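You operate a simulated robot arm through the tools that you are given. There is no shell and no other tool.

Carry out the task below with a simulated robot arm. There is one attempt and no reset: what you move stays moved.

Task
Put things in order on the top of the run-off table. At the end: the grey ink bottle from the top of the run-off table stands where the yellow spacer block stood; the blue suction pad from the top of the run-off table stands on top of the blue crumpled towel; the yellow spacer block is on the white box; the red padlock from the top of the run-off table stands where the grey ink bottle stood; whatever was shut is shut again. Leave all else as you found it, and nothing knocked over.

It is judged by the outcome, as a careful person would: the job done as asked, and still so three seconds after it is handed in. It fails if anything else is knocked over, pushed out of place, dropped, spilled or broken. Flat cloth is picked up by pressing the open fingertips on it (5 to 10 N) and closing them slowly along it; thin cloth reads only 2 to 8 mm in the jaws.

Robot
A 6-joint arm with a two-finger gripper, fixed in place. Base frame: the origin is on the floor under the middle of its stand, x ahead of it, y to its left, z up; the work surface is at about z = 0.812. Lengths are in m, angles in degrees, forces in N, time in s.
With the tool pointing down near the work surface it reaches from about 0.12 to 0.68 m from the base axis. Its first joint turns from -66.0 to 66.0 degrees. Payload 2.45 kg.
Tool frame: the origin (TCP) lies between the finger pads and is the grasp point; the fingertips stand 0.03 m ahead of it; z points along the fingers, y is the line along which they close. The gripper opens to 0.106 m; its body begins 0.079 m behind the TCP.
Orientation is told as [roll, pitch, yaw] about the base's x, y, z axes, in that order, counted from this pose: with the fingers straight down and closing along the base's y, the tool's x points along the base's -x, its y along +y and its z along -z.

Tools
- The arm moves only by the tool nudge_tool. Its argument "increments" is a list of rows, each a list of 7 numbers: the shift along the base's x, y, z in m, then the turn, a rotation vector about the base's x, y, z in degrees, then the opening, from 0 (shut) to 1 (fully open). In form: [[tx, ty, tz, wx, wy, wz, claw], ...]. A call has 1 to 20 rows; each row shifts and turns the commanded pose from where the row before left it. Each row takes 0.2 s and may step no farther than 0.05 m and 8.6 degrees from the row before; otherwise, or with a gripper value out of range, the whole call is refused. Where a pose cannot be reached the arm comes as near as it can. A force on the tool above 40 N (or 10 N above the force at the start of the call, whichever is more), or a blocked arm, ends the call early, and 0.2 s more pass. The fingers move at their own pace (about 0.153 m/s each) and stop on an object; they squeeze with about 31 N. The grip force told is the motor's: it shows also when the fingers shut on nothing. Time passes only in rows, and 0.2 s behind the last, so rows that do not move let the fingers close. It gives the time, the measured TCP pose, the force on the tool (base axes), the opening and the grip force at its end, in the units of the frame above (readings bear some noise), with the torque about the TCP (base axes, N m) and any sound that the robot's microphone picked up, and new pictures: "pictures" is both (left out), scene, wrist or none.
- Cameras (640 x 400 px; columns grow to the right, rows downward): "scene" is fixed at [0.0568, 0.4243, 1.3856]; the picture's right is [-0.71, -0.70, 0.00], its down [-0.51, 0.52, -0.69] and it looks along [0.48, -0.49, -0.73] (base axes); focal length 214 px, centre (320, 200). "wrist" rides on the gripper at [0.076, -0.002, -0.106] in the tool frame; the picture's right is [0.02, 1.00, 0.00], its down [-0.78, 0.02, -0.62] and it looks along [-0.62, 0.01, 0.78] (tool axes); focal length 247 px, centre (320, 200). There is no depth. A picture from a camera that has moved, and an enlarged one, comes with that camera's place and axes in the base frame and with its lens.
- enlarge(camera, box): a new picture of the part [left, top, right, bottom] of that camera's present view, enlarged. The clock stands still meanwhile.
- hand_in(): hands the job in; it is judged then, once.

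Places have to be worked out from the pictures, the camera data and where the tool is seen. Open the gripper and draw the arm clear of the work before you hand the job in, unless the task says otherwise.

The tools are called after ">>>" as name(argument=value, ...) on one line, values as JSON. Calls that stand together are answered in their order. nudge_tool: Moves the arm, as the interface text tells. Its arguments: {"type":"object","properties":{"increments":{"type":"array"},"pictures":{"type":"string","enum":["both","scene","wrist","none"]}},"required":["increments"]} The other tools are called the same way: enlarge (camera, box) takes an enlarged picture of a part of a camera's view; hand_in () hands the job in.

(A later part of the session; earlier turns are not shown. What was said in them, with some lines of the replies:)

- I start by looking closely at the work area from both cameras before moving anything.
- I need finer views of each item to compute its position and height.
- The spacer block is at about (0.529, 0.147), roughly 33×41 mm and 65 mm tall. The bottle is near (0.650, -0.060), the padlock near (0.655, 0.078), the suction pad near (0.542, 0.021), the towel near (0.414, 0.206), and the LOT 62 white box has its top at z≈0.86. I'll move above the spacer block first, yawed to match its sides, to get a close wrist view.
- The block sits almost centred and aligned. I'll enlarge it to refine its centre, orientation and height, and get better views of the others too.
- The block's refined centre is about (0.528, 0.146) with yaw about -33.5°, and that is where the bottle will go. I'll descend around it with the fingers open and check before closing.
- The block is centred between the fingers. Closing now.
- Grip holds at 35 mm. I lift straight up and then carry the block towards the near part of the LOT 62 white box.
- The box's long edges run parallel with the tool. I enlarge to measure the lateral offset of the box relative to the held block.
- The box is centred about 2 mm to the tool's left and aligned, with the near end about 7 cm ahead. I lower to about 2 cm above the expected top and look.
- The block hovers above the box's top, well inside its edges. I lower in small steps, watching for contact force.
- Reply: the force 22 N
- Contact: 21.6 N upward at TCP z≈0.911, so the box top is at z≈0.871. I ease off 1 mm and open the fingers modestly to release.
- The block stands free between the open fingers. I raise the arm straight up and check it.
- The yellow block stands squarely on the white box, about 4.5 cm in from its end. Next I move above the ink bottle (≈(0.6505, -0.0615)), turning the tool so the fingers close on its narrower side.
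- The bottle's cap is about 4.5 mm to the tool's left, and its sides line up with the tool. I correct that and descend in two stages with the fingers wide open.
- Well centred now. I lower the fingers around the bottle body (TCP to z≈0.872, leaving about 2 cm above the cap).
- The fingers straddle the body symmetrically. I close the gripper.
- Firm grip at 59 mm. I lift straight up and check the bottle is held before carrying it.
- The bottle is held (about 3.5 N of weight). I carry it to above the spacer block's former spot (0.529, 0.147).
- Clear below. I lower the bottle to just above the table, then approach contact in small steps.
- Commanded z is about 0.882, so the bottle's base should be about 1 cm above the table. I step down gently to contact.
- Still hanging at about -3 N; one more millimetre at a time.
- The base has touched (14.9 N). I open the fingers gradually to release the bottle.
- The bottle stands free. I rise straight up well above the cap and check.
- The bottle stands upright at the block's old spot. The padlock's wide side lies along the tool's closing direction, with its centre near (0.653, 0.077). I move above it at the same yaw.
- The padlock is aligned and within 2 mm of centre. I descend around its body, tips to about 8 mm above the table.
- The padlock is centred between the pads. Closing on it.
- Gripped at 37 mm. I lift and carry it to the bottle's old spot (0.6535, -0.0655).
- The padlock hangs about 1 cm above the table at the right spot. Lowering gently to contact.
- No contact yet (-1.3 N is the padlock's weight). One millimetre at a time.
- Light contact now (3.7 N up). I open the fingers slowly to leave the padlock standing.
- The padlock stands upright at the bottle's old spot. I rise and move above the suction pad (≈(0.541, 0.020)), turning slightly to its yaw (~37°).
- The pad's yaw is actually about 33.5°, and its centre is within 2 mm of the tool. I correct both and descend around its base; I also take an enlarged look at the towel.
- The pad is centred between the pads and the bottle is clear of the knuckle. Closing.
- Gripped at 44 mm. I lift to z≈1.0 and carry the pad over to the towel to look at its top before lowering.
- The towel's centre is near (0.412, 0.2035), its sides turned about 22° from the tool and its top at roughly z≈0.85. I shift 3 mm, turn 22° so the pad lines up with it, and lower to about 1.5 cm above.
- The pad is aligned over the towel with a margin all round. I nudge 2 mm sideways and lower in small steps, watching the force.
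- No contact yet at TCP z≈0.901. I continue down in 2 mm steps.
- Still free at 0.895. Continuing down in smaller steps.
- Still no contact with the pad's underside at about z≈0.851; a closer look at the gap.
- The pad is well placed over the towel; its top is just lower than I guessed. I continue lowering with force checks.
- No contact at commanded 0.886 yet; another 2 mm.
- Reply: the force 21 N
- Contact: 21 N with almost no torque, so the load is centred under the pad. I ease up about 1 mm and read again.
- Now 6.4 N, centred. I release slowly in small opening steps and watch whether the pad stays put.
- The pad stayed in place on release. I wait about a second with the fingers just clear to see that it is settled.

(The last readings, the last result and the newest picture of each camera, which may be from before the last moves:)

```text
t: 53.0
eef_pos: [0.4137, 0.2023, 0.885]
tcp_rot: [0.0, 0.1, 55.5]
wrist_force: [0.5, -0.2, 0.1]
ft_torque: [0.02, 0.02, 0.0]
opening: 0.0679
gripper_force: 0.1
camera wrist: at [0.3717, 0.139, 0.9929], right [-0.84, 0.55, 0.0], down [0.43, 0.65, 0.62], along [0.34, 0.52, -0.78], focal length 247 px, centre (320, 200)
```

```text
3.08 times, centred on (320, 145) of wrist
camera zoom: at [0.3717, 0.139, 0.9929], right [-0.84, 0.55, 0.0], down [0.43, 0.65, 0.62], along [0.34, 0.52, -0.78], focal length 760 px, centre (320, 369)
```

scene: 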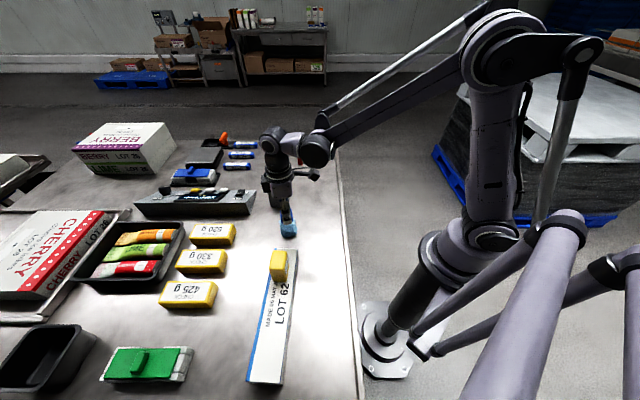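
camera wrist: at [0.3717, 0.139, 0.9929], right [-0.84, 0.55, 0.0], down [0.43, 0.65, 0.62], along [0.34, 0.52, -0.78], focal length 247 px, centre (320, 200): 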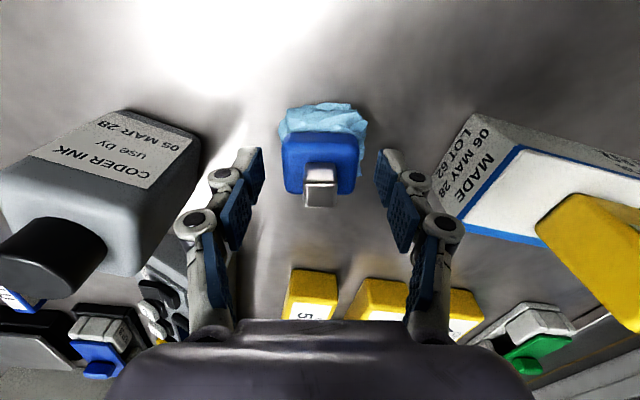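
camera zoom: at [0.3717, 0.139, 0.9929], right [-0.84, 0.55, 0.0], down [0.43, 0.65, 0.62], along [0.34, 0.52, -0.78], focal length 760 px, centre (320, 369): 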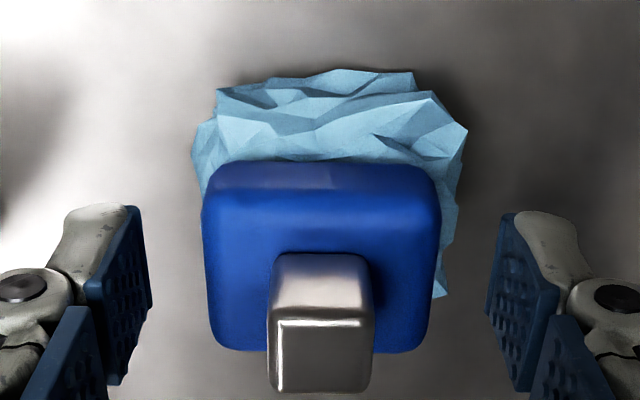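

Settled and unmoving. I rise straight up, then look from above and from the scene camera.

>>> nudge_tool(increments=[[0, 0, 0.02, 0, 0, 0, 0.64], [0, 0, 0.035, 0, 0, 0, 0.64], [0, 0, 0.045, 0, 0, 0, 0.64], [0, 0, 0.045, 0, 0, 0, 0.64], [0, 0, 0, 0, 0, 0, 0.64]], pictures="both")

>>> enlarge(camera="wrist", box=[260, 50, 380, 170])

>>> enlarge(camera="scene", box=[240, 170, 330, 260])

```text
t: 54.2
eef_pos: [0.4135, 0.2019, 1.0303]
tcp_rot: [-0.1, 0.0, 55.6]
wrist_force: [-0.8, -0.3, -0.3]
ft_torque: [0.0, 0.02, -0.01]
opening: 0.068
gripper_force: 0.0
camera wrist: at [0.3716, 0.1395, 1.1375], right [-0.84, 0.55, 0.0], down [0.43, 0.65, 0.62], along [0.34, 0.52, -0.78], focal length 247 px, centre (320, 200)
```

scene: 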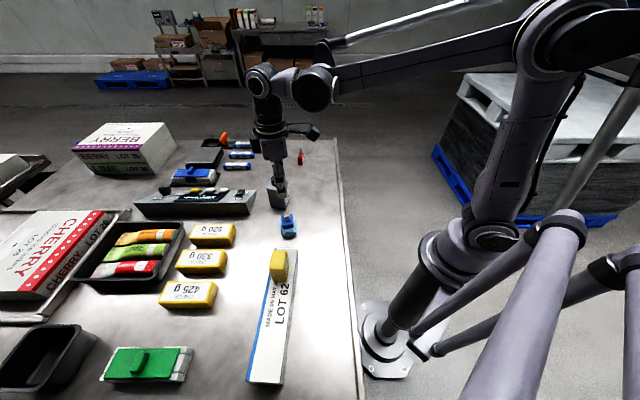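
wrist: 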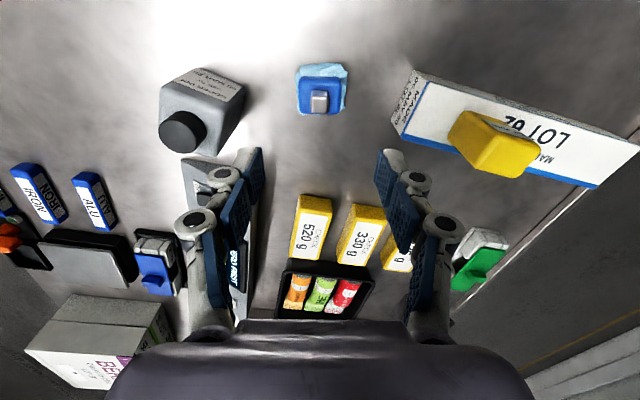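

```text
3.33 times, centred on (320, 110) of wrist
camera zoom: at [0.3716, 0.1395, 1.1375], right [-0.84, 0.55, 0.0], down [0.43, 0.65, 0.62], along [0.34, 0.52, -0.78], focal length 823 px, centre (320, 500)
```

zoom: 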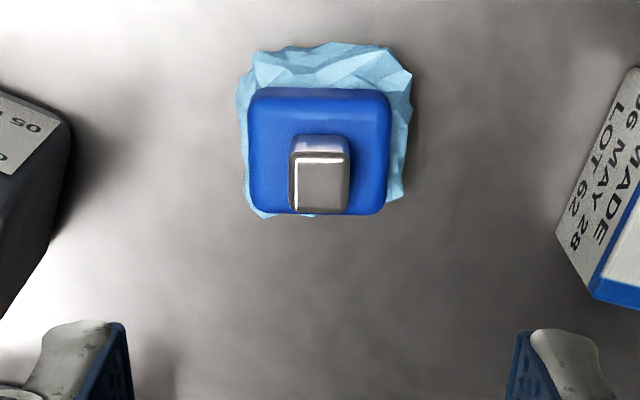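

```text
4.44 times, centred on (285, 215) of scene
camera zoom: at [0.0568, 0.4243, 1.3856], right [-0.71, -0.7, 0.0], down [-0.51, 0.52, -0.69], along [0.48, -0.49, -0.73], focal length 953 px, centre (476, 133)
```

zoom: 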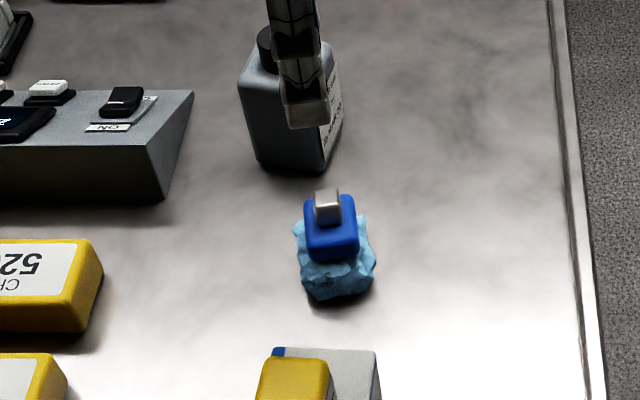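

The suction pad sits level on the towel with blue towel showing around it. I draw the arm back to its starting pose, clear of the work, and do a final check.

>>> nudge_tool(increments=[[0, 0, 0.03, 0, 0, 0, 0.7], [-0.0136, -0.0139, 0.01, 0, 0, -6.94, 0.8], [-0.0136, -0.0139, 0.01, 0, 0, -6.94, 0.9], [-0.0136, -0.0139, 0.01, 0, 0, -6.94, 1], [-0.0136, -0.0139, 0.01, 0, 0, -6.94, 1], [-0.0136, -0.0139, 0.01, 0, 0, -6.94, 1], [-0.0136, -0.0139, 0.01, 0, 0, -6.94, 1], [-0.0136, -0.0139, 0.01, 0, 0, -6.94, 1], [-0.0136, -0.0139, 0.01, 0, 0, -6.94, 1], [0, 0, 0, 0, 0, 0, 1], [0, 0, 0, 0, 0, 0, 1]], pictures="both")

>>> enlarge(camera="scene", box=[220, 110, 360, 240])

>>> enlarge(camera="scene", box=[0, 110, 360, 400])

>>> enlarge(camera="wrist", box=[200, 60, 460, 320])

```text
t: 56.6
eef_pos: [0.3052, 0.0896, 1.1396]
tcp_rot: [0.0, 0.0, 0.0]
wrist_force: [-0.9, -0.4, 0.7]
ft_torque: [0.02, -0.04, 0.0]
opening: 0.1062
gripper_force: 0.1
camera wrist: at [0.2288, 0.0899, 1.2468], right [-0.02, 1.0, 0.0], down [0.78, 0.02, 0.62], along [0.62, 0.01, -0.78], focal length 247 px, centre (320, 200)
```

scene: 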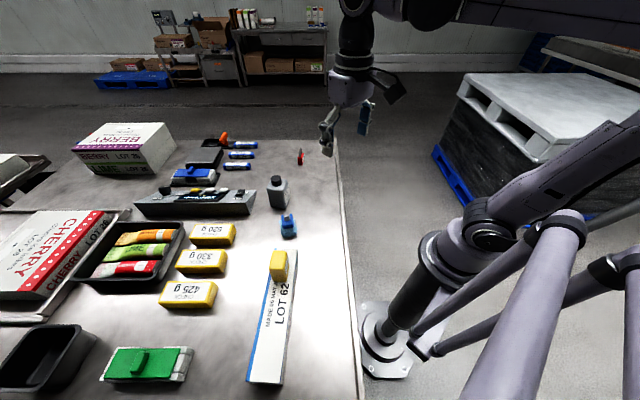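
wrist: 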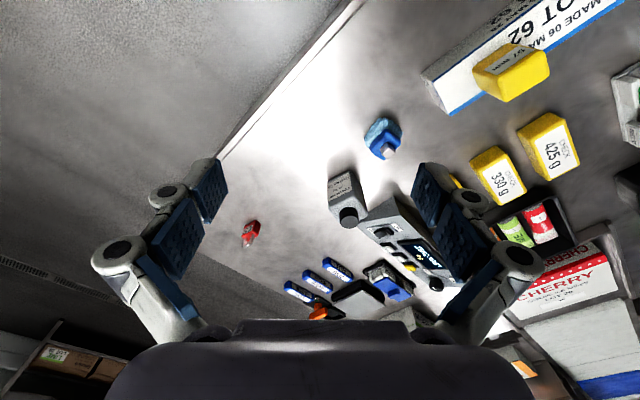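

```text
3.08 times, centred on (290, 175) of scene
camera zoom: at [0.0568, 0.4243, 1.3856], right [-0.71, -0.7, 0.0], down [-0.51, 0.52, -0.69], along [0.48, -0.49, -0.73], focal length 660 px, centre (412, 277)
```

zoom: 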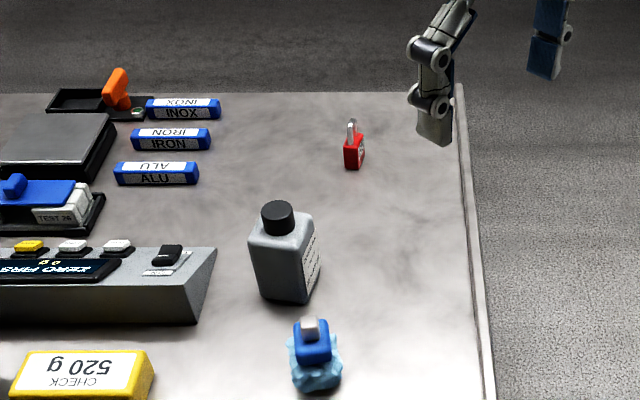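

```text
1.38 times, centred on (180, 255) of scene
camera zoom: at [0.0568, 0.4243, 1.3856], right [-0.71, -0.7, 0.0], down [-0.51, 0.52, -0.69], along [0.48, -0.49, -0.73], focal length 296 px, centre (513, 124)
```

zoom: 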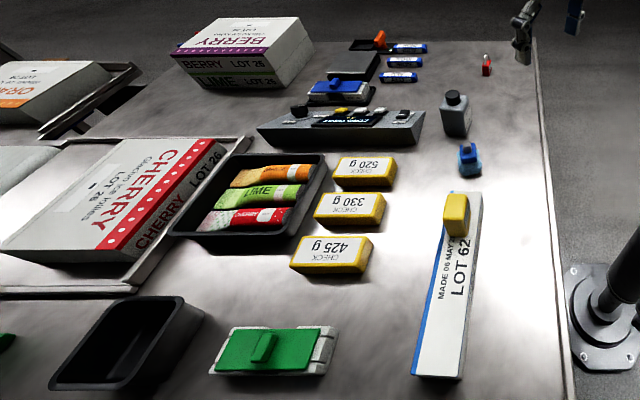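

```text
1.54 times, centred on (330, 190) of wrist
camera zoom: at [0.2288, 0.0899, 1.2468], right [-0.02, 1.0, 0.0], down [0.78, 0.02, 0.62], along [0.62, 0.01, -0.78], focal length 380 px, centre (305, 215)
```

zoom: 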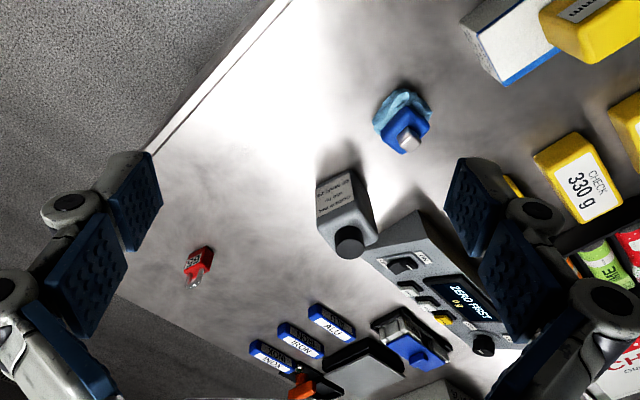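

All four items are where the task asks. The bottle stands at the block's old spot, the padlock at the bottle's old spot, the suction pad on the towel, and the yellow block on the white LOT 62 box. Nothing was opened or disturbed, the gripper is open and the arm is clear, so I hand in.

>>> hand_in()

```text
The job is handed in.
```

All four items on the run-off table are in their new places, and I've handed the job in. The last pictures, taken with the arm drawn clear, showed everything standing upright.

- **Yellow spacer block:** it stands on the white LOT 62 box, a few centimetres in from the end nearest the towel. The cherry and berry cartons are also white; I took LOT 62 to be the box you meant.
- **Grey ink bottle:** it stands where the spacer block stood.
- **Red padlock:** it stands where the ink bottle stood.
- **Blue suction pad:** it sits on top of the crumpled towel. It did not move during about a second of waiting after I released it.

I opened nothing, so there was nothing to shut again. In the final pictures everything else looks as it was at the start. I have no result from the judging yet.
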